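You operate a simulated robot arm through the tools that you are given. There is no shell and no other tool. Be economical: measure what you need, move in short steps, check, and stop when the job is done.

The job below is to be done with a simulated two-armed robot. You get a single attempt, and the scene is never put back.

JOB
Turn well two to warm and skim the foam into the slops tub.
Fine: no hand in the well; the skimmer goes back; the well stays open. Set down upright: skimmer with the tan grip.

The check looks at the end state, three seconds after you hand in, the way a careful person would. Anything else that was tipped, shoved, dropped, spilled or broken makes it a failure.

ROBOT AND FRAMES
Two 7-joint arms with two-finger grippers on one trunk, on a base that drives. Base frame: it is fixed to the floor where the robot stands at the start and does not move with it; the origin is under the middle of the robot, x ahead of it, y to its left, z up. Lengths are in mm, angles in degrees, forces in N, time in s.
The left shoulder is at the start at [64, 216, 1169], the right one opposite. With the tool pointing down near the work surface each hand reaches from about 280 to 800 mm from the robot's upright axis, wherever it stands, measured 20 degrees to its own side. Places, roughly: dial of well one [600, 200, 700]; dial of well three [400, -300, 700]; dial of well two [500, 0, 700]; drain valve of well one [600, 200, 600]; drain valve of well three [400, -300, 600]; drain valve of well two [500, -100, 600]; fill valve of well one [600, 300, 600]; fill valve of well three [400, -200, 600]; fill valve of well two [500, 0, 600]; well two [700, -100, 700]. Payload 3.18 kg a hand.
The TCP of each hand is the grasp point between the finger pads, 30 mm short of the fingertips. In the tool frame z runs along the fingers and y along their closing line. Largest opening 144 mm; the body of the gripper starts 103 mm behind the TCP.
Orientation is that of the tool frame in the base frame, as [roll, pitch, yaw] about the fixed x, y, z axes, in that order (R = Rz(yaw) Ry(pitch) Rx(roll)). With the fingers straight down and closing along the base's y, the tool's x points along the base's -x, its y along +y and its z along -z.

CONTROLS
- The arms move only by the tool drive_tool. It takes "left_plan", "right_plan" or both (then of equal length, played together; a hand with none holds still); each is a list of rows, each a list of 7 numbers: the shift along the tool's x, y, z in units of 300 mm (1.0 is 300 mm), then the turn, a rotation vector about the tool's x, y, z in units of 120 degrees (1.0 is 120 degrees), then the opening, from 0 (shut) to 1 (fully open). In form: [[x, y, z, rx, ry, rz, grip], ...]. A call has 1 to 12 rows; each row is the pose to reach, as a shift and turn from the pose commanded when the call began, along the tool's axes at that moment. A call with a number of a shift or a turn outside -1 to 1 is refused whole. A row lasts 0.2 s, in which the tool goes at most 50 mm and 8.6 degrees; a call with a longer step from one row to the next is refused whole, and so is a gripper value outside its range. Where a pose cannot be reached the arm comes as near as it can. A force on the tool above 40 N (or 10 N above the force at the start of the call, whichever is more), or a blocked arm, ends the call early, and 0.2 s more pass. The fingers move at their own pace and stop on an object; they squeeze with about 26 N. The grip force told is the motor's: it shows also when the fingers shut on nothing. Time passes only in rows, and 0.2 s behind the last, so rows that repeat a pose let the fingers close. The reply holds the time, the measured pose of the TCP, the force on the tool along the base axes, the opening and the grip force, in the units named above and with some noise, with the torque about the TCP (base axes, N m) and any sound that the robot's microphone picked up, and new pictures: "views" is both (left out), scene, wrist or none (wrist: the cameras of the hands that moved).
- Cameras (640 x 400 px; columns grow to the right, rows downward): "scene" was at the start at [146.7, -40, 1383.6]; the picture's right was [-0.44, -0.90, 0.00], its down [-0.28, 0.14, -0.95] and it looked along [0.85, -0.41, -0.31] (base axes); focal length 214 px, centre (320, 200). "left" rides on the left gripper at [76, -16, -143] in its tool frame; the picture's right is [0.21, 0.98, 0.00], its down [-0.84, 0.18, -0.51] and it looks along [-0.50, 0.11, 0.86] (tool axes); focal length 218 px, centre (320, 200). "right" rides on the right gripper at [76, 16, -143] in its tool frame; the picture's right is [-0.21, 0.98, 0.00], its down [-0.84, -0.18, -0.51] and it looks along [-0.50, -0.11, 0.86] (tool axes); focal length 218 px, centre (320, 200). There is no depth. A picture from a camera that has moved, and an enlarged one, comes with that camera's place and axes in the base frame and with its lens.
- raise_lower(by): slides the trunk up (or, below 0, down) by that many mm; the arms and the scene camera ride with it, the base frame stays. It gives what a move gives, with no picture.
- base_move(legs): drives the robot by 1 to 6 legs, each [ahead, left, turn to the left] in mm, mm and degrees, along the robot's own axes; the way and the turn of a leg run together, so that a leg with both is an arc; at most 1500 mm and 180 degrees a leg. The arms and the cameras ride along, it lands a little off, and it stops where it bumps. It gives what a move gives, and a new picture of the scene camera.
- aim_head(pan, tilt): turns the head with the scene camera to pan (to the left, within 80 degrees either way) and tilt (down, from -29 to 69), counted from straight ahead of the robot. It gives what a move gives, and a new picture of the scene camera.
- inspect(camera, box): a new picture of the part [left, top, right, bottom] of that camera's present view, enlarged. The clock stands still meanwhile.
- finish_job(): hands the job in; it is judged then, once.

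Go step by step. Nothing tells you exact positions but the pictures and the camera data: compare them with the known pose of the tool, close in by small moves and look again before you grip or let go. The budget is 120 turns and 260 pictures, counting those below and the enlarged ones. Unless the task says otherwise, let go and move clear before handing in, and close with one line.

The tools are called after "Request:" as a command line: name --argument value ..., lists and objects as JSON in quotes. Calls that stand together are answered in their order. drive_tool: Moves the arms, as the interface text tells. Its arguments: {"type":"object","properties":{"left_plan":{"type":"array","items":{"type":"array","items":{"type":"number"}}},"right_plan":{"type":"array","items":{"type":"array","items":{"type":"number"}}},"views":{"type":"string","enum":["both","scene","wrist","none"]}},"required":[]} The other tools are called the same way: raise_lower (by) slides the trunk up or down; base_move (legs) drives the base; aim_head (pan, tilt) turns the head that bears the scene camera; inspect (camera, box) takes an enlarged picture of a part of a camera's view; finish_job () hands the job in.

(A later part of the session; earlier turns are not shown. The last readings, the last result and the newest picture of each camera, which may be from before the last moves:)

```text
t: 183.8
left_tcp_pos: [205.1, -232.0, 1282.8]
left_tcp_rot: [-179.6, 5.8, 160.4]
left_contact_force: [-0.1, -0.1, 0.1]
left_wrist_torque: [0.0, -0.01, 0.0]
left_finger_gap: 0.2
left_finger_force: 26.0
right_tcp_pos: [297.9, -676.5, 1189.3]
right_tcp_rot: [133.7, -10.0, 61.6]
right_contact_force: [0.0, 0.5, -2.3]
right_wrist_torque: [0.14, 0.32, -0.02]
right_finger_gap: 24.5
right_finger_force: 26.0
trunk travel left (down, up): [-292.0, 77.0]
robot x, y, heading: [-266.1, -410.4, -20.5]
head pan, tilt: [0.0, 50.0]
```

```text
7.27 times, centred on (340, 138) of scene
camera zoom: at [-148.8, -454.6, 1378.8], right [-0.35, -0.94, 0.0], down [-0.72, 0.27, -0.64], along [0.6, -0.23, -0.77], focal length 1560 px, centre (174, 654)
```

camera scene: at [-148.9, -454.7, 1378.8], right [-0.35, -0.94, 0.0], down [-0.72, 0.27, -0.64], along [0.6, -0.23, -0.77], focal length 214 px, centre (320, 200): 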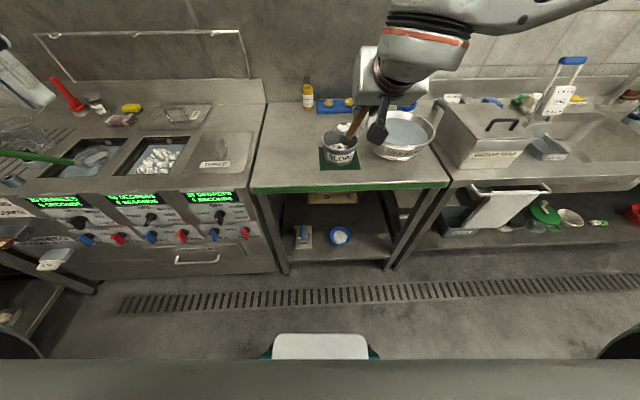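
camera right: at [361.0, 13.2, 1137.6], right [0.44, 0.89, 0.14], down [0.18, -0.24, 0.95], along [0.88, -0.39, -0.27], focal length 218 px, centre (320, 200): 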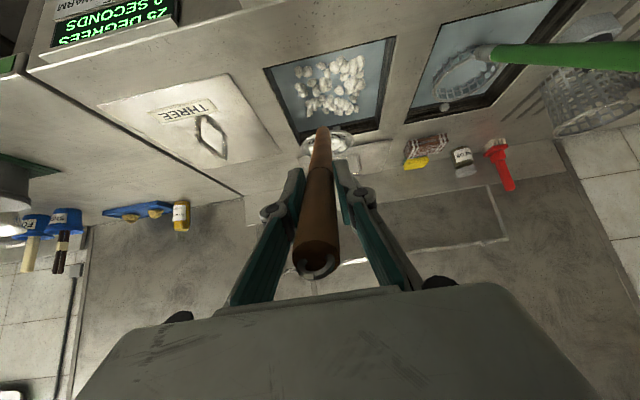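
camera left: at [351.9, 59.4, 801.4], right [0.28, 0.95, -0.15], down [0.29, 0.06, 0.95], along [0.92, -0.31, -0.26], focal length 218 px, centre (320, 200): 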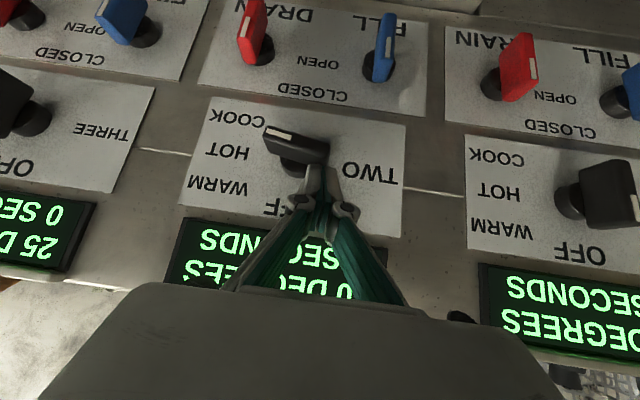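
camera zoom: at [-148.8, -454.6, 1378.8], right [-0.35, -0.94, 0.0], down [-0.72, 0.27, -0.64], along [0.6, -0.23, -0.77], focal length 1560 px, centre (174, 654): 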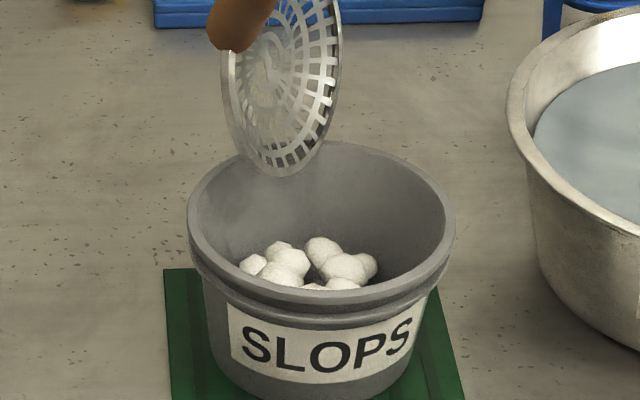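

Tub and well really don't change on repeated passes at the same lift-out spot, so foam is probably taken only where the net emerges. I'll return and lift out at new spots: front-left first.

Request:
drive_tool --right_plan '[[-0.0013, -0.0174, 0, 0, 0, -0.0708, 0], [-0.0052, -0.0345, 0, 0, 0, -0.1416, 0], [-0.0115, -0.0508, 0, 0, 0, -0.2124, 0], [-0.0202, -0.066, 0, 0, 0, -0.2832, 0], [-0.031, -0.0797, 0, 0, 0, -0.354, 0], [-0.0437, -0.0917, 0, 0, 0, -0.4248, 0], [-0.0581, -0.1017, 0, 0, 0, -0.4956, 0], [-0.0738, -0.1094, 0, 0, 0, -0.5664, 0], [-0.0905, -0.1147, 0, 0, 0, -0.6372, 0], [-0.1077, -0.1176, 0, 0, 0, -0.708, 0], [-0.1252, -0.1178, 0, 0, 0, -0.7788, 0], [-0.1425, -0.1154, 0, 0, 0, -0.8496, 0]]' --views "none"

Request:
base_move --legs '[[23, 723, 0.8]]'

Request:
raise_lower --by -80

Request:
inspect --camera "scene" --box '[320, 120, 400, 175]'

```text
t: 186.4
left_tcp_pos: [204.4, -232.2, 1282.8]
left_tcp_rot: [-179.7, 5.9, 160.5]
left_contact_force: [0.4, -0.9, 0.4]
left_wrist_torque: [0.01, -0.05, 0.02]
left_finger_gap: 0.0
left_finger_force: 25.6
right_tcp_pos: [260.0, -700.1, 1157.9]
right_tcp_rot: [178.5, 47.1, 158.7]
right_contact_force: [0.6, 0.6, -1.5]
right_wrist_torque: [0.11, 0.33, -0.04]
right_finger_gap: 24.4
right_finger_force: 26.5
trunk travel left (down, up): [-292.0, 77.0]
robot x, y, heading: [-263.4, -408.0, -20.5]
head pan, tilt: [0.0, 50.0]
```

```text
t: 193.3
left_tcp_pos: [477.1, 459.5, 1283.8]
left_tcp_rot: [-179.6, 5.8, 161.3]
left_contact_force: [-0.1, 0.4, 0.1]
left_wrist_torque: [0.03, -0.02, 0.05]
left_finger_gap: 0.1
left_finger_force: 26.0
right_tcp_pos: [540.2, -6.1, 1156.7]
right_tcp_rot: [178.4, 47.2, 159.5]
right_contact_force: [0.3, 0.6, -1.4]
right_wrist_torque: [0.08, 0.37, -0.02]
right_finger_gap: 24.6
right_finger_force: 26.1
trunk travel left (down, up): [-292.0, 77.0]
robot x, y, heading: [11.6, 273.1, -19.5]
head pan, tilt: [0.0, 50.0]
camera scene: at [127.7, 230.9, 1378.8], right [-0.34, -0.94, 0.0], down [-0.72, 0.26, -0.64], along [0.6, -0.22, -0.77], focal length 214 px, centre (320, 200)
```

scene: 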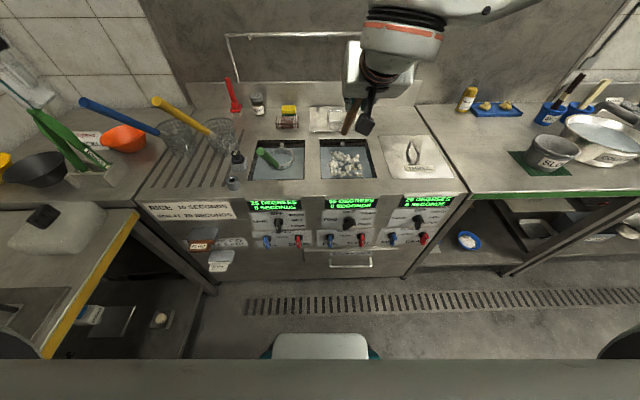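

```text
t: 194.4
left_tcp_pos: [475.7, 461.0, 1204.2]
left_tcp_rot: [-179.7, 6.0, 161.4]
left_contact_force: [-1.0, 0.5, -0.3]
left_wrist_torque: [-0.03, -0.01, 0.02]
left_finger_gap: 0.0
left_finger_force: 26.2
right_tcp_pos: [539.8, -6.4, 1079.7]
right_tcp_rot: [178.2, 47.3, 159.5]
right_contact_force: [-1.3, -0.2, -2.2]
right_wrist_torque: [0.12, 0.35, 0.01]
right_finger_gap: 24.4
right_finger_force: 26.0
trunk travel left (down, up): [-212.0, 157.0]
robot x, y, heading: [10.8, 274.5, -19.4]
head pan, tilt: [0.0, 50.0]
```

```text
7.27 times, centred on (360, 148) of scene
camera zoom: at [164.0, 217.7, 1296.6], right [-0.34, -0.94, 0.0], down [-0.72, 0.26, -0.64], along [0.61, -0.22, -0.77], focal length 1560 px, centre (29, 582)
```

zoom: 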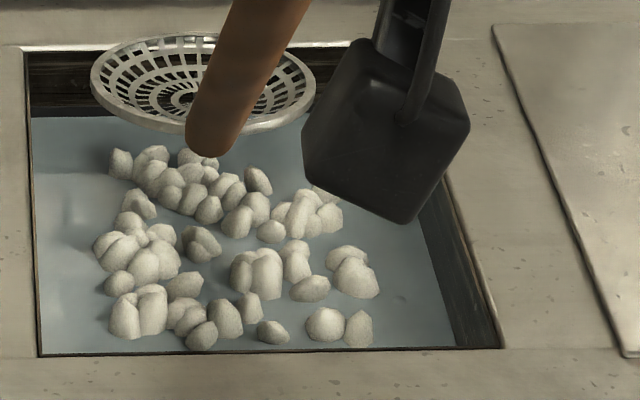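

Request:
drive_tool --right_plan '[[-0.066, 0.01, -0.027, 0, 0.067, 0, 0], [-0.132, 0.02, -0.053, 0, 0.133, 0, 0], [-0.197, 0.03, -0.08, 0, 0.2, 0, 0], [-0.263, 0.03, -0.106, 0, 0.267, 0, 0], [-0.187, 0.03, -0.035, 0, 0.267, 0, 0], [-0.112, 0.03, 0.035, 0, 0.267, 0, 0], [-0.036, 0.03, 0.106, 0, 0.267, 0, 0], [-0.036, 0.03, 0.106, 0, 0.267, 0, 0], [-0.112, 0.03, 0.035, 0, 0.267, 0, 0], [-0.187, 0.03, -0.035, 0, 0.267, 0, 0], [-0.263, 0.03, -0.106, 0, 0.267, 0, 0]]' --views "none"

Request:
inspect --camera "scene" --box '[320, 120, 400, 175]'

```text
t: 196.8
left_tcp_pos: [477.3, 460.1, 1202.3]
left_tcp_rot: [-179.7, 5.8, 161.4]
left_contact_force: [0.0, -0.2, -0.8]
left_wrist_torque: [-0.03, -0.04, -0.02]
left_finger_gap: 0.0
left_finger_force: 26.2
right_tcp_pos: [570.7, -8.5, 1157.2]
right_tcp_rot: [178.7, 15.0, 160.5]
right_contact_force: [0.3, -0.8, -1.7]
right_wrist_torque: [0.01, 0.13, 0.03]
right_finger_gap: 23.0
right_finger_force: 26.1
trunk travel left (down, up): [-212.0, 157.0]
robot x, y, heading: [10.2, 274.7, -19.9]
head pan, tilt: [0.0, 50.0]
```

```text
7.27 times, centred on (360, 148) of scene
camera zoom: at [164.8, 217.7, 1296.3], right [-0.34, -0.94, 0.0], down [-0.72, 0.26, -0.64], along [0.61, -0.22, -0.77], focal length 1560 px, centre (29, 582)
```

zoom: 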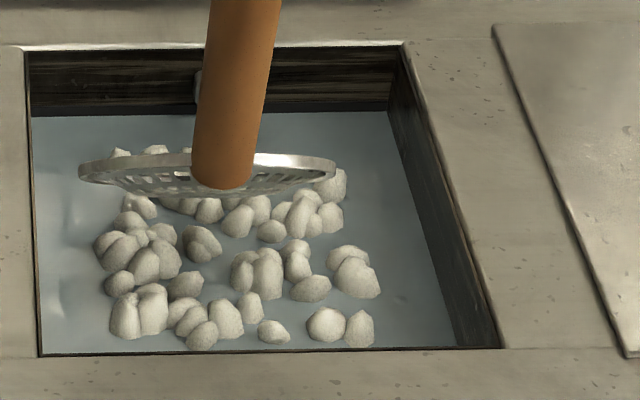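

Request:
drive_tool --right_plan '[[0.053, 0, 0.053, 0, -0.067, 0, 0], [0.106, 0, 0.106, 0, -0.133, 0, 0], [0.159, 0, 0.159, 0, -0.2, 0, 0], [0.212, 0, 0.212, 0, -0.267, 0, 0]]' --views "wrist"

Request:
inspect --camera "scene" --box '[320, 120, 400, 175]'

```text
t: 197.8
left_tcp_pos: [477.8, 460.9, 1201.8]
left_tcp_rot: [-179.6, 5.9, 161.4]
left_contact_force: [0.1, -0.4, -0.7]
left_wrist_torque: [-0.05, 0.01, 0.02]
left_finger_gap: 0.1
left_finger_force: 25.9
right_tcp_pos: [530.0, 7.6, 1077.5]
right_tcp_rot: [178.2, 47.2, 159.5]
right_contact_force: [0.5, 0.1, -2.0]
right_wrist_torque: [0.1, 0.33, 0.0]
right_finger_gap: 23.2
right_finger_force: 26.5
trunk travel left (down, up): [-212.0, 157.0]
robot x, y, heading: [12.7, 271.4, -19.9]
head pan, tilt: [0.0, 50.0]
camera right: at [387.6, 74.2, 1119.7], right [0.45, 0.87, 0.17], down [0.12, -0.25, 0.96], along [0.88, -0.41, -0.22], focal length 218 px, centre (320, 200)
```

right: 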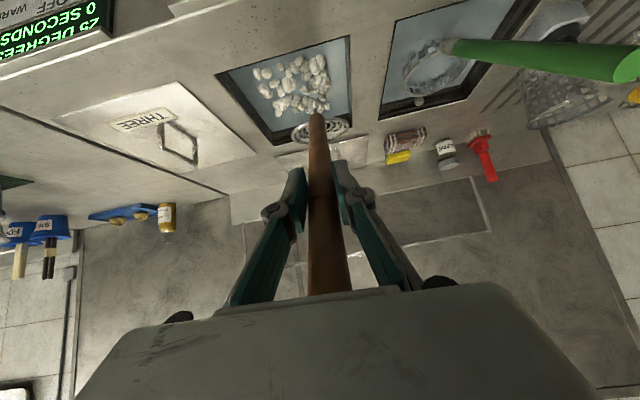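

```text
7.27 times, centred on (360, 148) of scene
camera zoom: at [165.5, 217.7, 1296.2], right [-0.34, -0.94, 0.0], down [-0.72, 0.26, -0.64], along [0.6, -0.22, -0.77], focal length 1560 px, centre (29, 582)
```

zoom: 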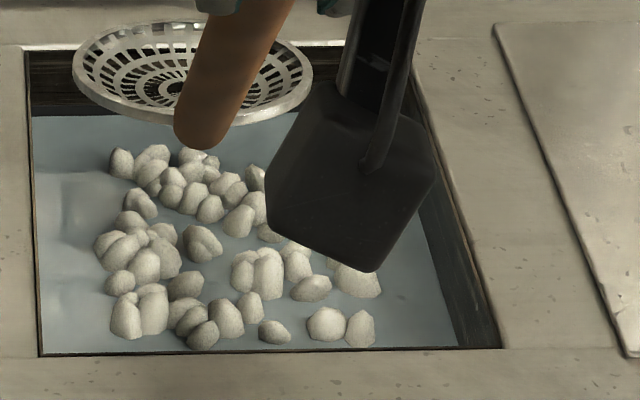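

That dip caught nothing, and the handle slid back in the grip (the net met the well floor). The net is empty now, so I'll first re-measure the hoop, then test a really slow sweep with an empty net.

Request:
inspect --camera "right" --box '[240, 80, 400, 180]'

Request:
aim_head --pan -35 --tilt 40

Request:
inspect --camera "scene" --box '[160, 60, 400, 210]'

```text
4.00 times, centred on (320, 130) of right
camera zoom: at [387.6, 74.2, 1119.7], right [0.45, 0.87, 0.17], down [0.12, -0.25, 0.96], along [0.88, -0.41, -0.22], focal length 873 px, centre (320, 480)
```

zoom: 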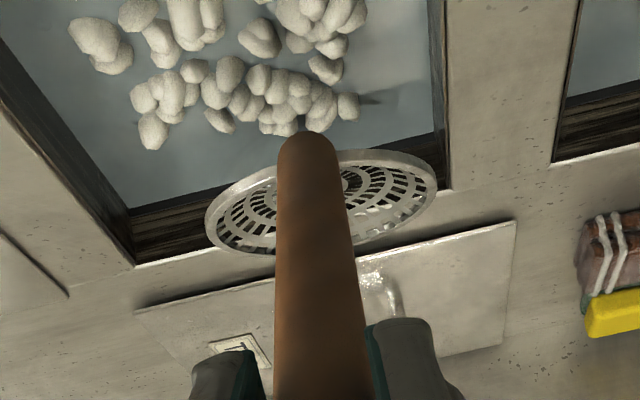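

```text
t: 198.9
left_tcp_pos: [476.4, 460.1, 1203.7]
left_tcp_rot: [-179.7, 5.8, 161.5]
left_contact_force: [0.5, 0.2, 0.3]
left_wrist_torque: [-0.01, 0.03, 0.01]
left_finger_gap: 0.0
left_finger_force: 26.1
right_tcp_pos: [529.7, 6.5, 1077.4]
right_tcp_rot: [178.4, 47.0, 159.5]
right_contact_force: [-0.3, 0.0, -1.0]
right_wrist_torque: [0.13, 0.34, -0.02]
right_finger_gap: 23.3
right_finger_force: 26.2
trunk travel left (down, up): [-212.0, 157.0]
robot x, y, heading: [12.5, 270.3, -19.5]
head pan, tilt: [-35.0, 40.0]
camera scene: at [142.1, 173.9, 1310.3], right [-0.82, -0.58, 0.0], down [-0.37, 0.52, -0.77], along [0.44, -0.62, -0.64], focal length 214 px, centre (320, 200)
```

scene: 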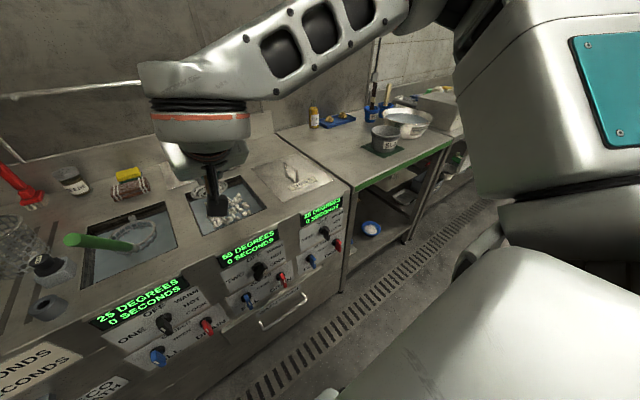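

```text
2.67 times, centred on (280, 135) of scene
camera zoom: at [142.1, 173.9, 1310.3], right [-0.82, -0.58, 0.0], down [-0.37, 0.52, -0.77], along [0.44, -0.62, -0.64], focal length 572 px, centre (427, 373)
```

zoom: 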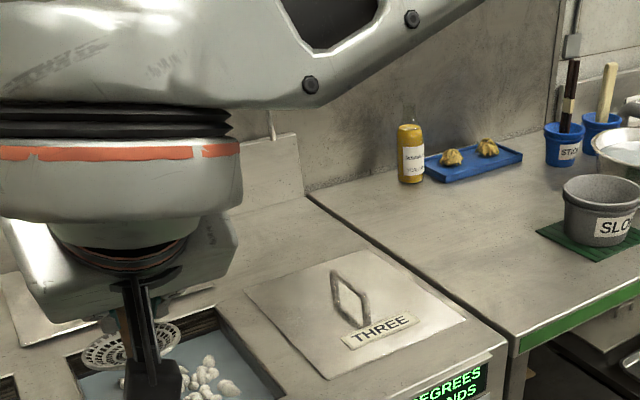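

Request:
aim_head --pan 0 --tilt 50

Request:
drive_tool --right_plan '[[-0.019, -0.04, 0, 0, 0.039, 0, 0], [-0.038, -0.08, 0.001, 0, 0.078, 0, 0], [-0.057, -0.12, 0.002, 0, 0.117, 0, 0], [-0.002, -0.12, 0.053, 0, 0.117, 0, 0], [0.053, -0.12, 0.104, 0, 0.117, 0, 0], [0.108, -0.12, 0.155, 0, 0.117, 0, 0], [0.119, -0.12, 0.167, 0, 0.106, 0, 0], [0.131, -0.12, 0.18, 0, 0.095, 0, 0], [0.142, -0.12, 0.192, 0, 0.083, 0, 0], [0.153, -0.12, 0.204, 0, 0.072, 0, 0], [0.165, -0.12, 0.217, 0, 0.061, 0, 0], [0.176, -0.12, 0.229, 0, 0.05, 0, 0]]' --views "none"

Request:
drive_tool --right_plan '[[0.007, 0, 0.01, 0, -0.0075, 0, 0], [0.014, 0, 0.021, 0, -0.015, 0, 0], [0.022, 0, 0.032, 0, -0.0225, 0, 0], [0.029, 0, 0.042, 0, -0.03, 0, 0], [0.036, 0, 0.053, 0, -0.0375, 0, 0], [0.043, 0, 0.063, 0, -0.045, 0, 0], [0.05, 0, 0.074, 0, -0.0525, 0, 0], [0.058, 0, 0.084, 0, -0.06, 0, 0], [0.065, 0, 0.095, 0, -0.0675, 0, 0], [0.072, 0, 0.105, 0, -0.075, 0, 0], [0.072, 0, 0.105, 0, -0.075, 0, 0]]' --views "none"

Request:
drive_tool --right_plan '[[-0.015, 0, -0.013, 0, 0, 0, 0], [-0.031, 0, -0.026, 0, 0, 0, 0], [-0.046, 0, -0.039, 0, 0, 0, 0], [-0.061, 0, -0.052, 0, 0, 0, 0], [-0.092, 0, -0.078, 0, 0, 0, 0], [-0.138, 0, -0.117, 0, 0, 0, 0], [-0.2, 0, -0.168, 0, 0, 0, 0], [-0.26, 0, -0.218, 0, 0, 0, 0], [-0.306, 0, -0.258, 0, 0, 0, 0]]' --views "none"

Request:
inspect --camera "scene" --box '[320, 120, 400, 175]'

```text
t: 199.9
left_tcp_pos: [476.6, 460.2, 1202.1]
left_tcp_rot: [-179.5, 5.8, 161.4]
left_contact_force: [0.4, 0.2, 0.2]
left_wrist_torque: [0.02, 0.01, 0.01]
left_finger_gap: 0.0
left_finger_force: 26.1
right_tcp_pos: [530.1, 4.8, 1077.5]
right_tcp_rot: [178.2, 47.1, 159.5]
right_contact_force: [0.6, 0.0, -0.9]
right_wrist_torque: [0.14, 0.31, 0.02]
right_finger_gap: 23.4
right_finger_force: 26.0
trunk travel left (down, up): [-212.0, 157.0]
robot x, y, heading: [12.1, 269.9, -19.8]
head pan, tilt: [0.0, 50.0]
camera scene: at [165.4, 217.2, 1296.2], right [-0.34, -0.94, 0.0], down [-0.72, 0.26, -0.64], along [0.61, -0.22, -0.77], focal length 214 px, centre (320, 200)
```

scene: 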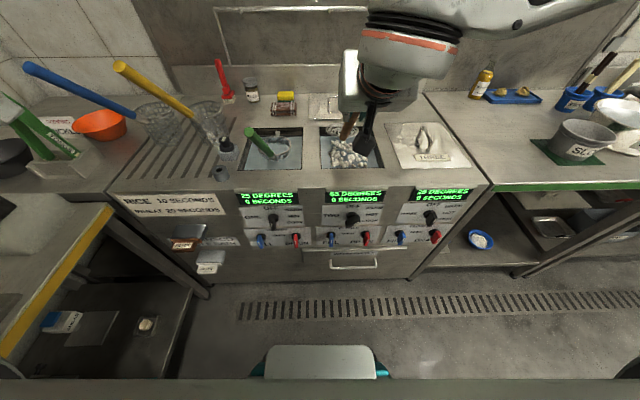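

```text
t: 202.5
left_tcp_pos: [477.9, 460.5, 1202.6]
left_tcp_rot: [-179.6, 5.9, 161.4]
left_contact_force: [-0.4, 0.1, 0.1]
left_wrist_torque: [-0.02, 0.0, -0.03]
left_finger_gap: 0.1
left_finger_force: 26.0
right_tcp_pos: [531.8, -31.7, 993.2]
right_tcp_rot: [178.4, 41.0, 159.7]
right_contact_force: [0.2, 0.2, -1.3]
right_wrist_torque: [0.13, 0.32, 0.03]
right_finger_gap: 23.1
right_finger_force: 26.1
trunk travel left (down, up): [-212.0, 157.0]
robot x, y, heading: [10.5, 270.2, -19.8]
head pan, tilt: [0.0, 50.0]
```

```text
t: 204.9
left_tcp_pos: [478.3, 460.3, 1203.1]
left_tcp_rot: [-179.6, 5.8, 161.4]
left_contact_force: [-1.1, 0.8, 0.1]
left_wrist_torque: [-0.01, 0.0, -0.02]
left_finger_gap: 0.1
left_finger_force: 26.6
right_tcp_pos: [535.1, -31.1, 955.3]
right_tcp_rot: [178.1, 50.1, 159.4]
right_contact_force: [-0.7, 0.4, -1.5]
right_wrist_torque: [0.13, 0.35, -0.02]
right_finger_gap: 23.0
right_finger_force: 26.3
trunk travel left (down, up): [-212.0, 157.0]
robot x, y, heading: [12.5, 272.3, -20.0]
head pan, tilt: [0.0, 50.0]
```

```text
t: 206.9
left_tcp_pos: [477.5, 459.7, 1203.0]
left_tcp_rot: [-179.6, 5.7, 161.4]
left_contact_force: [0.1, 0.2, 0.1]
left_wrist_torque: [0.0, -0.02, 0.0]
left_finger_gap: 0.0
left_finger_force: 25.5
right_tcp_pos: [535.5, -32.6, 1075.2]
right_tcp_rot: [178.1, 50.0, 159.4]
right_contact_force: [0.4, 0.6, -1.6]
right_wrist_torque: [0.11, 0.33, -0.01]
right_finger_gap: 23.2
right_finger_force: 25.8
trunk travel left (down, up): [-212.0, 157.0]
robot x, y, heading: [14.3, 270.4, -19.9]
head pan, tilt: [0.0, 50.0]
```

```text
7.27 times, centred on (360, 148) of scene
camera zoom: at [165.1, 217.5, 1296.3], right [-0.34, -0.94, 0.0], down [-0.72, 0.26, -0.64], along [0.61, -0.22, -0.77], focal length 1560 px, centre (29, 582)
```

zoom: 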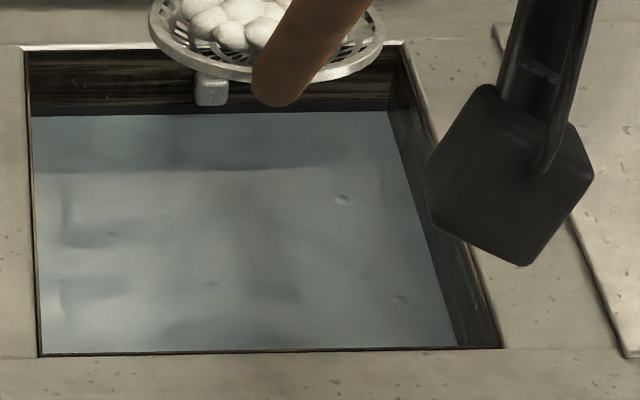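

The well is now clear of foam, and the last load is on the net. Off to the tub for the final dump.

Request:
raise_lower --by 80

Request:
base_move --legs '[[-72, -715, 0]]'

Request:
inspect --camera "right" --box '[240, 20, 440, 145]'

Request:
inspect --camera "scene" --box '[310, 60, 450, 165]'

```text
t: 208.0
left_tcp_pos: [477.9, 460.1, 1281.6]
left_tcp_rot: [-179.6, 5.7, 161.4]
left_contact_force: [0.6, -0.2, -0.1]
left_wrist_torque: [0.03, -0.02, -0.03]
left_finger_gap: 0.0
left_finger_force: 25.9
right_tcp_pos: [535.8, -34.6, 1152.8]
right_tcp_rot: [178.2, 50.0, 159.4]
right_contact_force: [-0.9, -0.1, -1.4]
right_wrist_torque: [0.08, 0.34, 0.03]
right_finger_gap: 23.3
right_finger_force: 25.9
trunk travel left (down, up): [-292.0, 77.0]
robot x, y, heading: [11.1, 270.9, -19.8]
head pan, tilt: [0.0, 50.0]
```

```text
t: 214.7
left_tcp_pos: [169.0, -188.4, 1283.1]
left_tcp_rot: [-179.6, 5.8, 161.1]
left_contact_force: [0.0, 0.1, 0.4]
left_wrist_torque: [0.03, 0.04, 0.0]
left_finger_gap: 0.5
left_finger_force: 25.6
right_tcp_pos: [224.8, -682.6, 1155.5]
right_tcp_rot: [178.1, 50.1, 159.1]
right_contact_force: [0.3, -0.1, -0.9]
right_wrist_torque: [0.1, 0.32, -0.04]
right_finger_gap: 23.5
right_finger_force: 26.3
trunk travel left (down, up): [-292.0, 77.0]
robot x, y, heading: [-298.7, -375.2, -19.9]
head pan, tilt: [0.0, 50.0]
camera scene: at [-182.0, -415.9, 1378.8], right [-0.34, -0.94, 0.0], down [-0.72, 0.26, -0.64], along [0.6, -0.22, -0.77], focal length 214 px, centre (320, 200)
```

scene: 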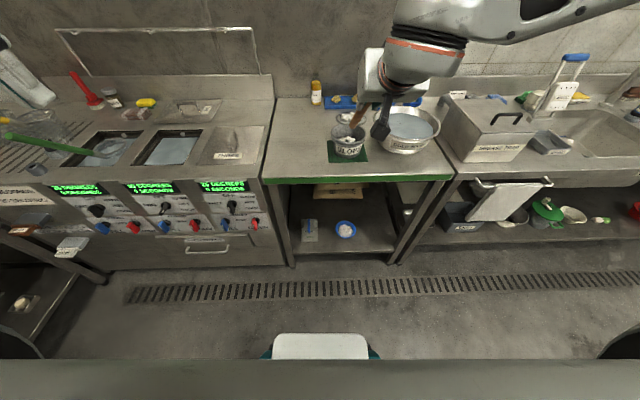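

```text
3.20 times, centred on (340, 82) of right
camera zoom: at [80.8, -613.3, 1188.2], right [0.45, 0.87, 0.18], down [0.08, -0.24, 0.97], along [0.89, -0.42, -0.17], focal length 698 px, centre (256, 576)
```

zoom: 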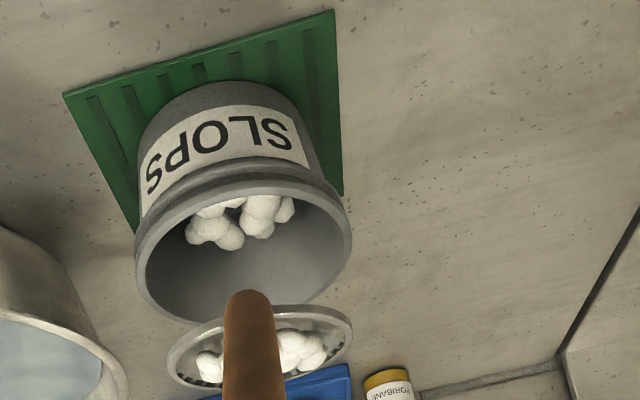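

```text
3.81 times, centred on (380, 112) of scene
camera zoom: at [-182.0, -415.9, 1378.8], right [-0.34, -0.94, 0.0], down [-0.72, 0.26, -0.64], along [0.6, -0.22, -0.77], focal length 817 px, centre (91, 533)
```

zoom: 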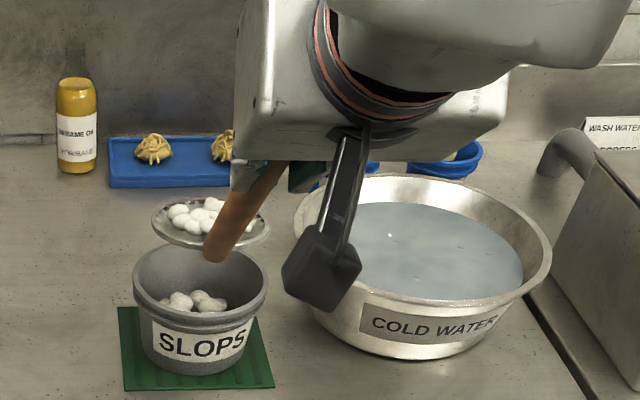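

Request:
drive_tool --right_plan '[[-0.0438, 0.0106, 0.051, 0, 0, 0.0708, 0], [-0.0461, 0.0211, 0.051, 0, 0, 0.1416, 0], [-0.05, 0.031, 0.051, 0, 0, 0.2124, 0], [-0.0553, 0.0403, 0.051, 0, 0, 0.2832, 0], [-0.0619, 0.0486, 0.051, 0, 0, 0.354, 0], [-0.0697, 0.056, 0.051, 0, 0, 0.4248, 0], [-0.0785, 0.062, 0.051, 0, 0, 0.4956, 0], [-0.088, 0.0668, 0.051, 0, 0, 0.5664, 0], [-0.0982, 0.07, 0.051, 0, 0, 0.6372, 0], [-0.1087, 0.0717, 0.051, 0, 0, 0.708, 0], [-0.1194, 0.0719, 0.051, 0, 0, 0.7788, 0], [-0.13, 0.0704, 0.051, 0, 0, 0.8496, 0]]' --views "none"

Request:
inspect --camera "scene" --box '[310, 60, 450, 165]'

```text
t: 217.3
left_tcp_pos: [169.6, -188.1, 1282.2]
left_tcp_rot: [-179.6, 5.8, 161.1]
left_contact_force: [0.8, -0.5, 0.6]
left_wrist_torque: [0.0, -0.04, 0.03]
left_finger_gap: 0.0
left_finger_force: 26.5
right_tcp_pos: [266.6, -674.6, 1175.4]
right_tcp_rot: [130.7, -10.3, 62.7]
right_contact_force: [-0.9, -0.2, -2.2]
right_wrist_torque: [0.11, 0.29, -0.02]
right_finger_gap: 23.5
right_finger_force: 25.8
trunk travel left (down, up): [-292.0, 77.0]
robot x, y, heading: [-298.9, -374.7, -19.9]
head pan, tilt: [0.0, 50.0]
```

```text
3.81 times, centred on (380, 112) of scene
camera zoom: at [-181.9, -415.9, 1378.8], right [-0.34, -0.94, 0.0], down [-0.72, 0.26, -0.64], along [0.6, -0.22, -0.77], focal length 817 px, centre (91, 533)
```

zoom: 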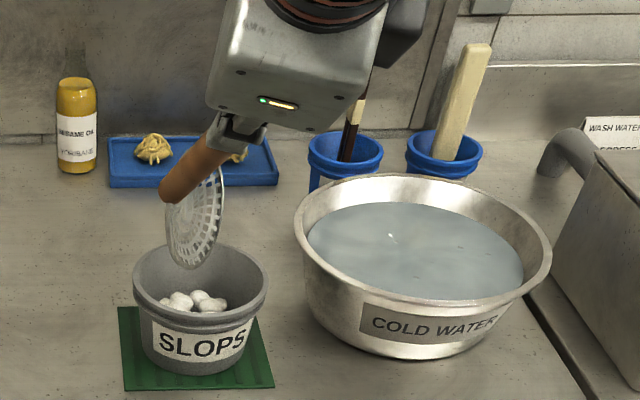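

Final load dumped. Unroll and bring the skimmer back above its original spot (hoop near [714, -626]).

Request:
drive_tool --right_plan '[[-0.0008, -0.0106, 0, 0, 0, -0.0708, 0], [-0.0031, -0.0211, 0, 0, 0, -0.1416, 0], [-0.007, -0.031, 0, 0, 0, -0.2124, 0], [-0.0123, -0.0403, 0, 0, 0, -0.2832, 0], [-0.0189, -0.0486, 0, 0, 0, -0.354, 0], [-0.0267, -0.056, 0, 0, 0, -0.4248, 0], [-0.0355, -0.062, 0, 0, 0, -0.4956, 0], [-0.045, -0.0668, 0, 0, 0, -0.5664, 0], [-0.0552, -0.07, 0, 0, 0, -0.6372, 0], [-0.0657, -0.0717, 0, 0, 0, -0.708, 0], [-0.0764, -0.0719, 0, 0, 0, -0.7788, 0], [-0.087, -0.0704, 0, 0, 0, -0.8496, 0]]' --views "none"

Request:
base_move --legs '[[150, 214, 0]]'

Request:
aim_head --pan -15 --tilt 45

Request:
inspect --camera "right" --box '[240, 40, 440, 165]'

```text
t: 219.9
left_tcp_pos: [168.7, -188.5, 1282.2]
left_tcp_rot: [-179.5, 5.8, 161.2]
left_contact_force: [0.3, 0.7, -0.1]
left_wrist_torque: [-0.02, 0.05, -0.02]
left_finger_gap: 0.2
left_finger_force: 25.6
right_tcp_pos: [243.5, -688.7, 1154.9]
right_tcp_rot: [178.4, 50.2, 159.4]
right_contact_force: [0.2, -0.6, -1.7]
right_wrist_torque: [0.13, 0.32, -0.01]
right_finger_gap: 23.3
right_finger_force: 25.8
trunk travel left (down, up): [-292.0, 77.0]
robot x, y, heading: [-301.1, -375.0, -20.3]
head pan, tilt: [0.0, 50.0]
```

```text
t: 222.4
left_tcp_pos: [381.0, -35.8, 1281.1]
left_tcp_rot: [-179.5, 5.8, 161.2]
left_contact_force: [0.1, 0.2, 0.0]
left_wrist_torque: [-0.02, 0.04, 0.03]
left_finger_gap: 0.0
left_finger_force: 25.7
right_tcp_pos: [458.2, -537.1, 1153.8]
right_tcp_rot: [178.2, 50.1, 159.2]
right_contact_force: [-0.6, -0.2, -1.9]
right_wrist_torque: [0.13, 0.34, -0.03]
right_finger_gap: 23.2
right_finger_force: 26.1
trunk travel left (down, up): [-292.0, 77.0]
robot x, y, heading: [-83.3, -223.4, -19.5]
head pan, tilt: [0.0, 50.0]
camera scene: at [32.3, -264.3, 1378.8], right [-0.34, -0.94, 0.0], down [-0.72, 0.26, -0.64], along [0.6, -0.22, -0.77], focal length 214 px, centre (320, 200)
```

scene: 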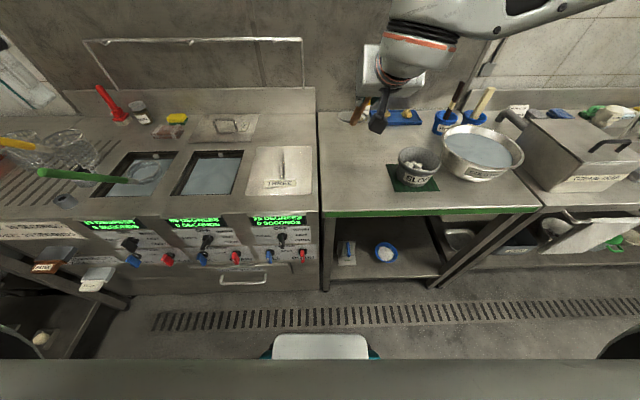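

```text
t: 223.2
left_tcp_pos: [382.4, -35.5, 1283.4]
left_tcp_rot: [-179.6, 5.8, 161.1]
left_contact_force: [0.1, 0.1, -0.2]
left_wrist_torque: [0.0, 0.02, 0.01]
left_finger_gap: 0.0
left_finger_force: 26.0
right_tcp_pos: [457.0, -536.1, 1154.0]
right_tcp_rot: [178.1, 50.1, 159.2]
right_contact_force: [0.0, -0.8, -1.3]
right_wrist_torque: [0.09, 0.32, 0.04]
right_finger_gap: 23.1
right_finger_force: 25.9
trunk travel left (down, up): [-292.0, 77.0]
robot x, y, heading: [-85.4, -226.9, -19.8]
head pan, tilt: [-15.0, 45.0]
camera scene: at [26.2, -284.8, 1385.7], right [-0.57, -0.82, 0.0], down [-0.58, 0.4, -0.71], along [0.58, -0.4, -0.71], focal length 214 px, centre (320, 200)
```

scene: 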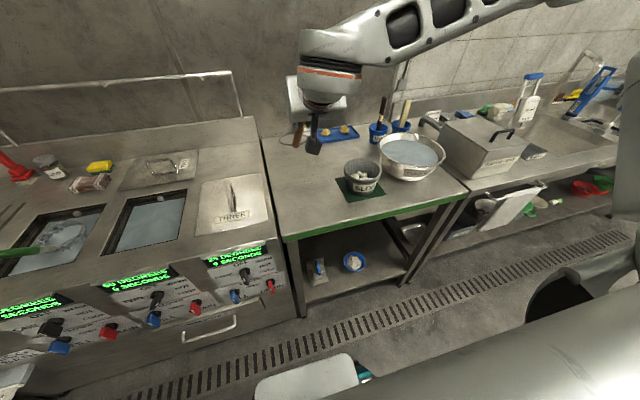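

```text
3.20 times, centred on (340, 102) of right
camera zoom: at [314.2, -468.2, 1188.1], right [0.45, 0.88, 0.18], down [0.08, -0.24, 0.97], along [0.89, -0.42, -0.17], focal length 698 px, centre (256, 512)
```

zoom: 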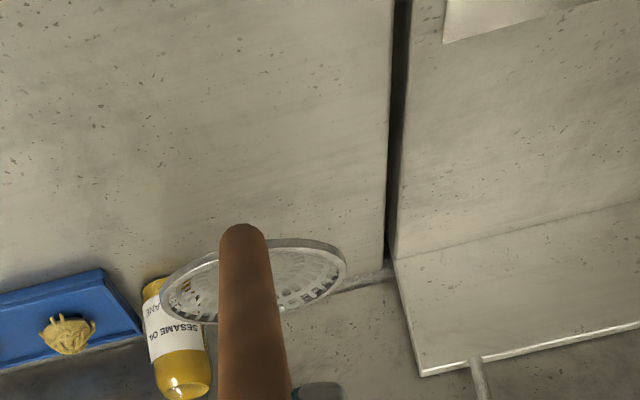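

Request:
drive_tool --right_plan '[[0.047, 0, 0.087, 0, 0, 0, 0], [0.095, 0, 0.173, 0, 0, 0, 0], [0.142, 0, 0.26, 0, 0, 0, 0], [0.189, 0, 0.346, 0, 0, 0, 0], [0.189, 0, 0.346, 0, 0, 0, 0]]' --views "none"

Request:
aim_head --pan -22 --tilt 38

Request:
inspect --camera "scene" --box '[240, 80, 400, 180]'

Request:
inspect --camera "right" --box '[240, 40, 440, 165]'

```text
t: 224.4
left_tcp_pos: [381.4, -35.7, 1282.8]
left_tcp_rot: [-179.6, 5.8, 161.1]
left_contact_force: [0.0, 0.2, 0.8]
left_wrist_torque: [-0.01, -0.05, 0.03]
left_finger_gap: 0.1
left_finger_force: 25.8
right_tcp_pos: [499.7, -548.0, 1045.2]
right_tcp_rot: [178.1, 50.1, 159.2]
right_contact_force: [-0.4, -0.3, -2.3]
right_wrist_torque: [0.13, 0.34, 0.01]
right_finger_gap: 23.2
right_finger_force: 25.9
trunk travel left (down, up): [-292.0, 77.0]
robot x, y, heading: [-83.6, -222.2, -19.7]
head pan, tilt: [-15.0, 45.0]
```

```text
t: 225.1
left_tcp_pos: [383.1, -35.7, 1283.0]
left_tcp_rot: [-179.5, 5.8, 161.2]
left_contact_force: [-0.4, 0.0, 0.0]
left_wrist_torque: [0.0, 0.01, -0.01]
left_finger_gap: 0.0
left_finger_force: 25.6
right_tcp_pos: [498.2, -548.3, 1044.2]
right_tcp_rot: [178.1, 50.0, 159.3]
right_contact_force: [-0.5, -0.2, -2.1]
right_wrist_torque: [0.08, 0.31, 0.03]
right_finger_gap: 23.3
right_finger_force: 26.3
trunk travel left (down, up): [-292.0, 77.0]
robot x, y, heading: [-84.7, -224.4, -19.7]
head pan, tilt: [-22.0, 38.0]
camera scene: at [24.0, -295.9, 1395.9], right [-0.67, -0.75, 0.0], down [-0.46, 0.41, -0.79], along [0.59, -0.53, -0.62], focal length 214 px, centre (320, 200)
```

scene: 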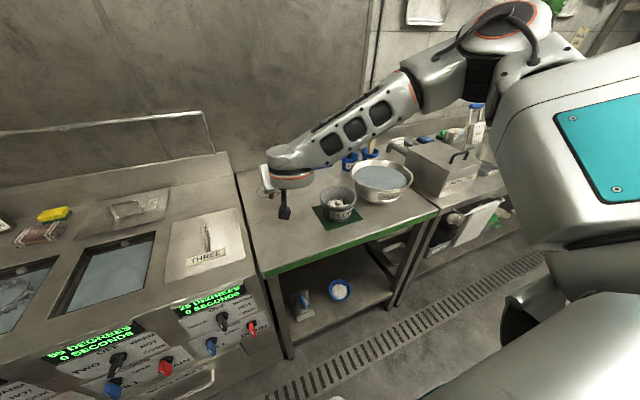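

```text
4.00 times, centred on (320, 130) of scene
camera zoom: at [24.0, -295.9, 1395.9], right [-0.67, -0.75, 0.0], down [-0.46, 0.41, -0.79], along [0.59, -0.53, -0.62], focal length 858 px, centre (320, 480)
```

zoom: 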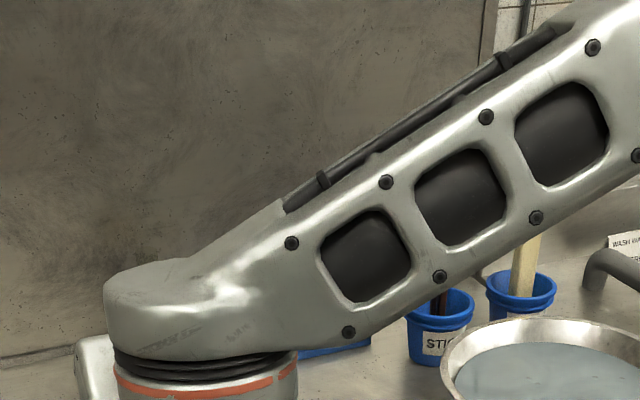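

```text
3.20 times, centred on (340, 102) of right
camera zoom: at [355.5, -480.7, 1077.9], right [0.45, 0.88, 0.18], down [0.08, -0.24, 0.97], along [0.89, -0.42, -0.17], focal length 698 px, centre (256, 512)
```

zoom: 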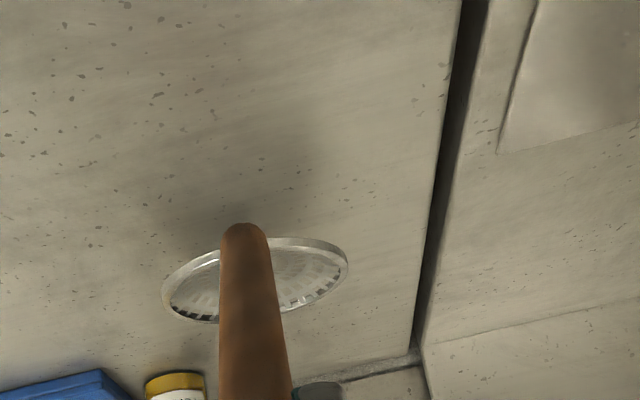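

Request:
drive_tool --right_plan '[[0.026, 0, 0.022, 0, 0, 0, 0], [0.053, 0, 0.044, 0, 0, 0, 0], [0.079, 0, 0.066, 0, 0, 0, 0], [0.079, 0, 0.066, 0, 0, 0, 0]]' --views "none"

Request:
aim_head --pan -8 --tilt 38

Request:
inspect --camera "scene" --box '[260, 80, 420, 180]'

Request:
inspect --camera "right" --box '[240, 60, 400, 160]'

```text
t: 226.1
left_tcp_pos: [381.9, -36.5, 1282.9]
left_tcp_rot: [-179.6, 6.0, 161.1]
left_contact_force: [0.3, 0.8, -0.1]
left_wrist_torque: [-0.01, -0.01, 0.01]
left_finger_gap: 0.2
left_finger_force: 26.2
right_tcp_pos: [500.1, -548.2, 1014.6]
right_tcp_rot: [178.1, 50.2, 159.2]
right_contact_force: [-1.3, 1.0, 4.3]
right_wrist_torque: [-0.29, -0.76, -0.02]
right_finger_gap: 23.3
right_finger_force: 25.4
trunk travel left (down, up): [-292.0, 77.0]
robot x, y, heading: [-84.7, -224.8, -19.8]
head pan, tilt: [-22.0, 38.0]
```

```text
t: 226.8
left_tcp_pos: [381.9, -35.6, 1282.4]
left_tcp_rot: [-179.6, 5.8, 161.1]
left_contact_force: [0.2, 0.1, -0.6]
left_wrist_torque: [-0.01, 0.0, 0.0]
left_finger_gap: 0.1
left_finger_force: 25.8
right_tcp_pos: [499.6, -548.3, 1013.9]
right_tcp_rot: [178.1, 50.1, 159.2]
right_contact_force: [-1.4, 0.0, 3.9]
right_wrist_torque: [-0.25, -0.73, -0.03]
right_finger_gap: 23.2
right_finger_force: 26.3
trunk travel left (down, up): [-292.0, 77.0]
robot x, y, heading: [-83.3, -225.3, -19.8]
head pan, tilt: [-8.0, 38.0]
camera scene: at [35.0, -278.3, 1396.1], right [-0.47, -0.88, 0.0], down [-0.54, 0.29, -0.79], along [0.7, -0.37, -0.62], focal length 214 px, centre (320, 200)
```

scene: 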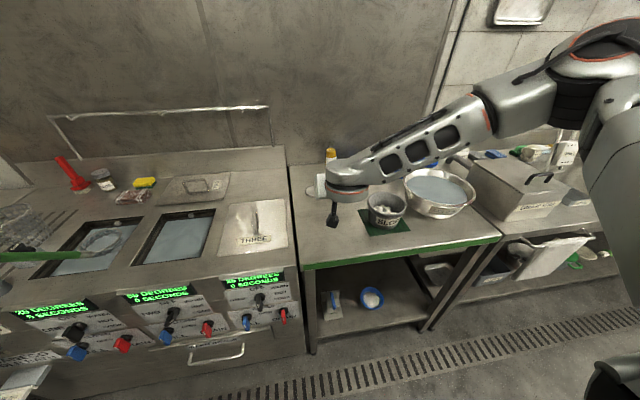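

```text
4.00 times, centred on (340, 130) of scene
camera zoom: at [35.0, -278.3, 1396.1], right [-0.47, -0.88, 0.0], down [-0.54, 0.29, -0.79], along [0.7, -0.37, -0.62], focal length 858 px, centre (240, 480)
```

zoom: 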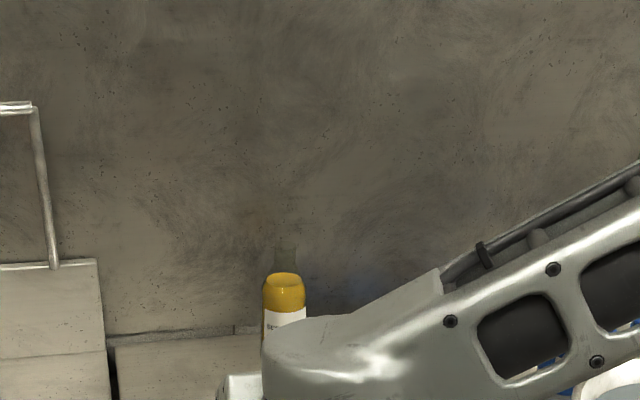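

```text
4.00 times, centred on (320, 110) of right
camera zoom: at [355.6, -479.8, 1047.4], right [0.45, 0.88, 0.18], down [0.08, -0.24, 0.97], along [0.89, -0.42, -0.17], focal length 873 px, centre (320, 560)
```

zoom: 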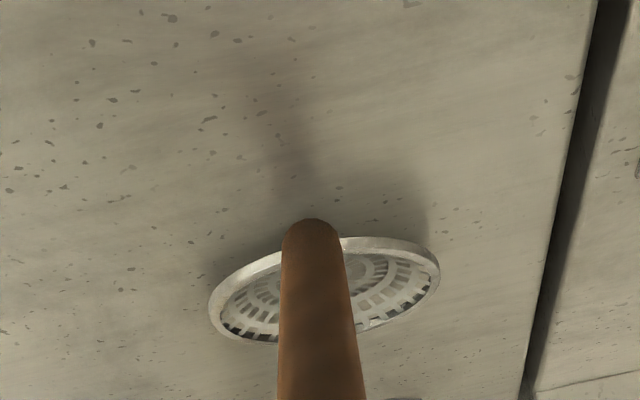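

The net touched, but the torque says its near edge bears first. I tilt 3° the other way about the hoop and read the force again.

Request:
drive_tool --right_plan '[[-0.021, 0, 0.002, 0, 0.0125, 0, 0], [-0.042, 0, 0.004, 0, 0.025, 0, 0], [-0.042, 0, 0.004, 0, 0.025, 0, 0]]' --views "none"

Request:
inspect --camera "right" --box '[260, 80, 380, 155]'

```text
t: 227.6
left_tcp_pos: [380.8, -36.2, 1282.4]
left_tcp_rot: [-179.6, 5.8, 161.3]
left_contact_force: [-0.5, -0.4, -0.2]
left_wrist_torque: [0.03, -0.03, -0.02]
left_finger_gap: 0.2
left_finger_force: 25.7
right_tcp_pos: [507.4, -552.2, 1023.3]
right_tcp_rot: [178.2, 47.1, 159.3]
right_contact_force: [-2.8, 0.3, 3.8]
right_wrist_torque: [-0.26, -0.51, -0.06]
right_finger_gap: 23.1
right_finger_force: 26.0
trunk travel left (down, up): [-292.0, 77.0]
robot x, y, heading: [-84.5, -222.4, -19.6]
head pan, tilt: [-8.0, 38.0]
```

```text
5.33 times, centred on (320, 118) of right
camera zoom: at [365.7, -483.5, 1064.8], right [0.46, 0.87, 0.17], down [0.12, -0.26, 0.96], along [0.88, -0.42, -0.23], focal length 1164 px, centre (320, 640)
```

zoom: 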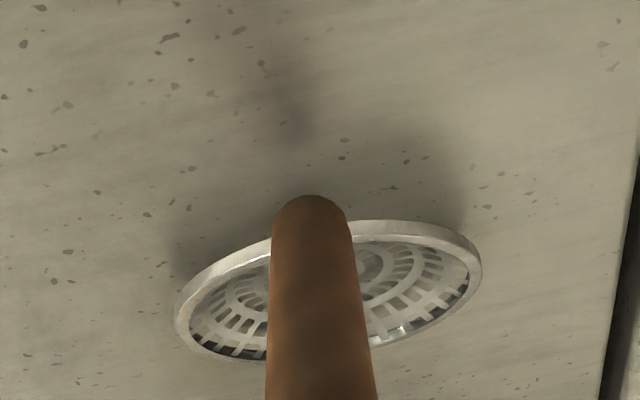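

Contact is now about under the net's centre, so it sits flat. I ease the pressure slightly and open the fingers.

Request:
drive_tool --right_plan '[[-0.004, 0, -0.004, 0, 0, 0, 0], [-0.004, 0, -0.004, 0, 0, 0, 0.2], [-0.004, 0, -0.004, 0, 0, 0, 0.28], [-0.004, 0, -0.004, 0, 0, 0, 0.4], [-0.004, 0, -0.004, 0, 0, 0, 0.6], [-0.004, 0, -0.004, 0, 0, 0, 0.8]]' --views "wrist"

Request:
inspect --camera "right" --box '[240, 60, 400, 160]'

```text
t: 229.0
left_tcp_pos: [382.3, -35.0, 1282.0]
left_tcp_rot: [-179.7, 5.8, 161.2]
left_contact_force: [-0.1, -0.1, -0.3]
left_wrist_torque: [-0.02, -0.02, 0.0]
left_finger_gap: 0.0
left_finger_force: 26.0
right_tcp_pos: [508.3, -550.8, 1025.0]
right_tcp_rot: [178.3, 47.2, 159.4]
right_contact_force: [0.4, -0.3, 0.0]
right_wrist_torque: [0.0, 0.01, -0.02]
right_finger_gap: 115.2
right_finger_force: 0.0
trunk travel left (down, up): [-292.0, 77.0]
robot x, y, heading: [-87.1, -226.3, -20.0]
head pan, tilt: [-8.0, 38.0]
camera right: at [366.2, -483.5, 1066.2], right [0.46, 0.87, 0.17], down [0.12, -0.26, 0.96], along [0.88, -0.42, -0.23], focal length 218 px, centre (320, 200)
```

right: 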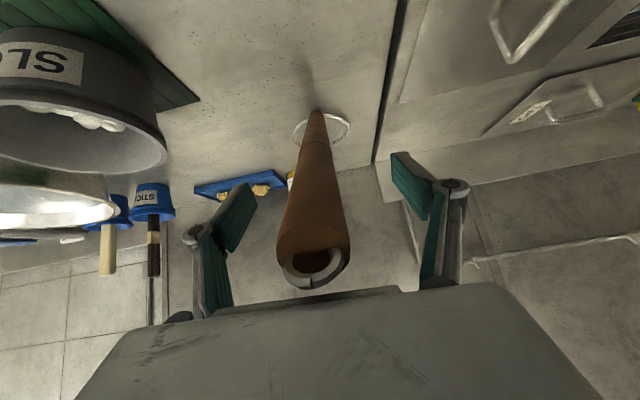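

```text
4.00 times, centred on (320, 110) of right
camera zoom: at [366.2, -483.5, 1066.2], right [0.46, 0.87, 0.17], down [0.12, -0.26, 0.96], along [0.88, -0.42, -0.23], focal length 873 px, centre (320, 560)
```

zoom: 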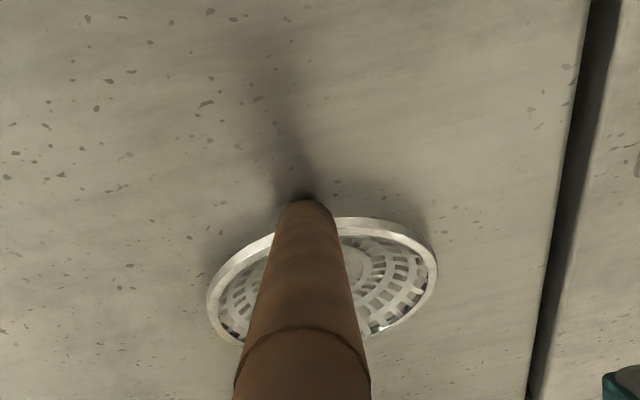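

The skimmer stands by itself as before. I back the hand off along the handle, then check everything.

Request:
drive_tool --right_plan '[[0, 0, -0.08, 0, 0, 0, 1], [0, 0, -0.18, 0, 0, 0, 1], [0, 0, -0.3, 0, 0, 0, 1], [0, 0, -0.43, 0, 0, 0, 1], [0, 0, -0.58, 0, 0, 0, 1], [0, 0, -0.74, 0, 0, 0, 1]]' --views "wrist"

Request:
base_move --legs '[[-300, 0, 0]]'

Request:
inspect --camera "scene" --box '[280, 60, 480, 185]'

Request:
inspect --camera "scene" --box '[80, 90, 320, 240]'

```text
t: 230.4
left_tcp_pos: [380.4, -35.5, 1282.4]
left_tcp_rot: [-179.6, 5.9, 161.2]
left_contact_force: [-0.5, -0.3, 0.0]
left_wrist_torque: [-0.02, -0.06, 0.02]
left_finger_gap: 0.0
left_finger_force: 26.2
right_tcp_pos: [351.6, -499.5, 1176.6]
right_tcp_rot: [178.1, 47.2, 159.3]
right_contact_force: [0.3, -0.1, 0.0]
right_wrist_torque: [-0.03, -0.02, 0.02]
right_finger_gap: 143.8
right_finger_force: 0.1
trunk travel left (down, up): [-292.0, 77.0]
robot x, y, heading: [-84.4, -224.1, -20.0]
head pan, tilt: [-8.0, 38.0]
camera right: at [209.6, -432.1, 1218.0], right [0.46, 0.87, 0.17], down [0.12, -0.26, 0.96], along [0.88, -0.42, -0.22], focal length 218 px, centre (320, 200)
```

right: 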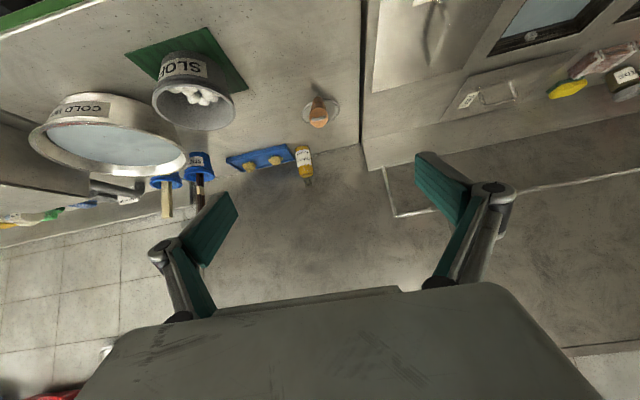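

```text
t: 232.5
left_tcp_pos: [101.3, 66.5, 1283.1]
left_tcp_rot: [-179.6, 5.9, 161.4]
left_contact_force: [-0.7, 0.0, 1.0]
left_wrist_torque: [-0.02, -0.04, 0.03]
left_finger_gap: 0.0
left_finger_force: 25.8
right_tcp_pos: [72.7, -397.3, 1175.6]
right_tcp_rot: [178.3, 47.2, 159.5]
right_contact_force: [-0.3, -0.7, -0.3]
right_wrist_torque: [-0.01, -0.03, -0.02]
right_finger_gap: 144.1
right_finger_force: 0.1
trunk travel left (down, up): [-292.0, 77.0]
robot x, y, heading: [-364.6, -122.9, -19.8]
head pan, tilt: [-8.0, 38.0]
camera scene: at [-245.9, -177.0, 1396.0], right [-0.46, -0.89, 0.0], down [-0.54, 0.29, -0.79], along [0.7, -0.37, -0.62], focal length 214 px, centre (320, 200)
```

scene: 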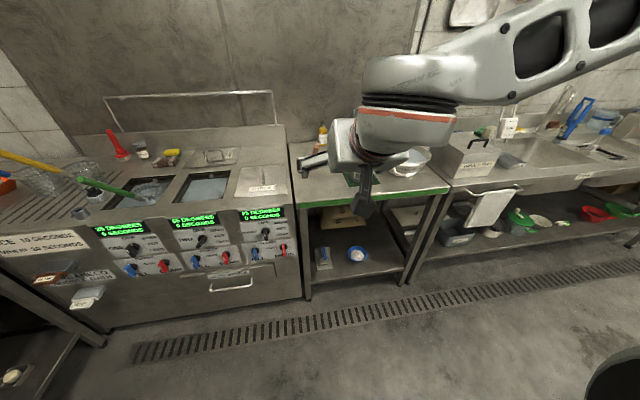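

```text
3.20 times, centred on (380, 122) of scene
camera zoom: at [-245.9, -177.0, 1396.0], right [-0.46, -0.89, 0.0], down [-0.54, 0.29, -0.79], along [0.7, -0.37, -0.62], focal length 686 px, centre (128, 448)
```

zoom: 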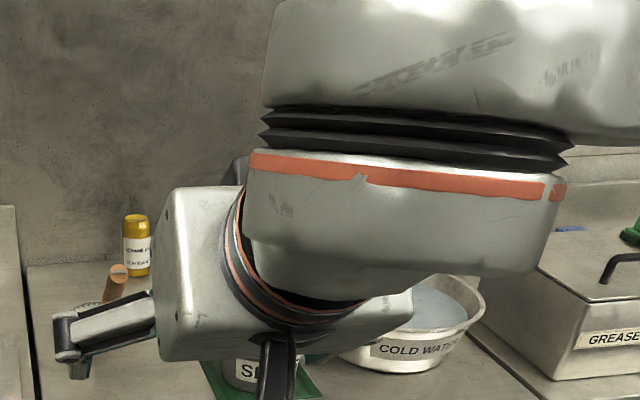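

```text
2.67 times, centred on (200, 165) of scene
camera zoom: at [-245.9, -177.0, 1396.0], right [-0.46, -0.89, 0.0], down [-0.54, 0.29, -0.79], along [0.7, -0.37, -0.62], focal length 572 px, centre (640, 293)
```

zoom: 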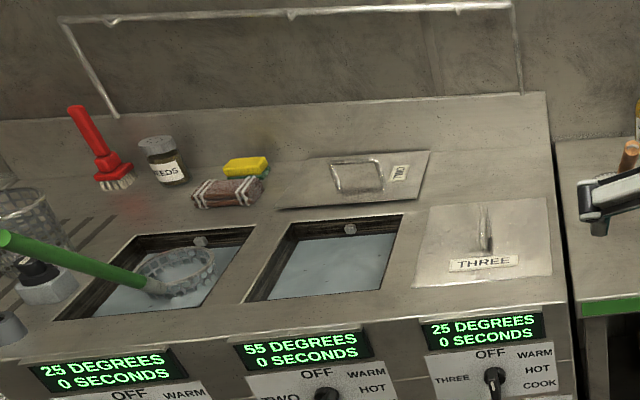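

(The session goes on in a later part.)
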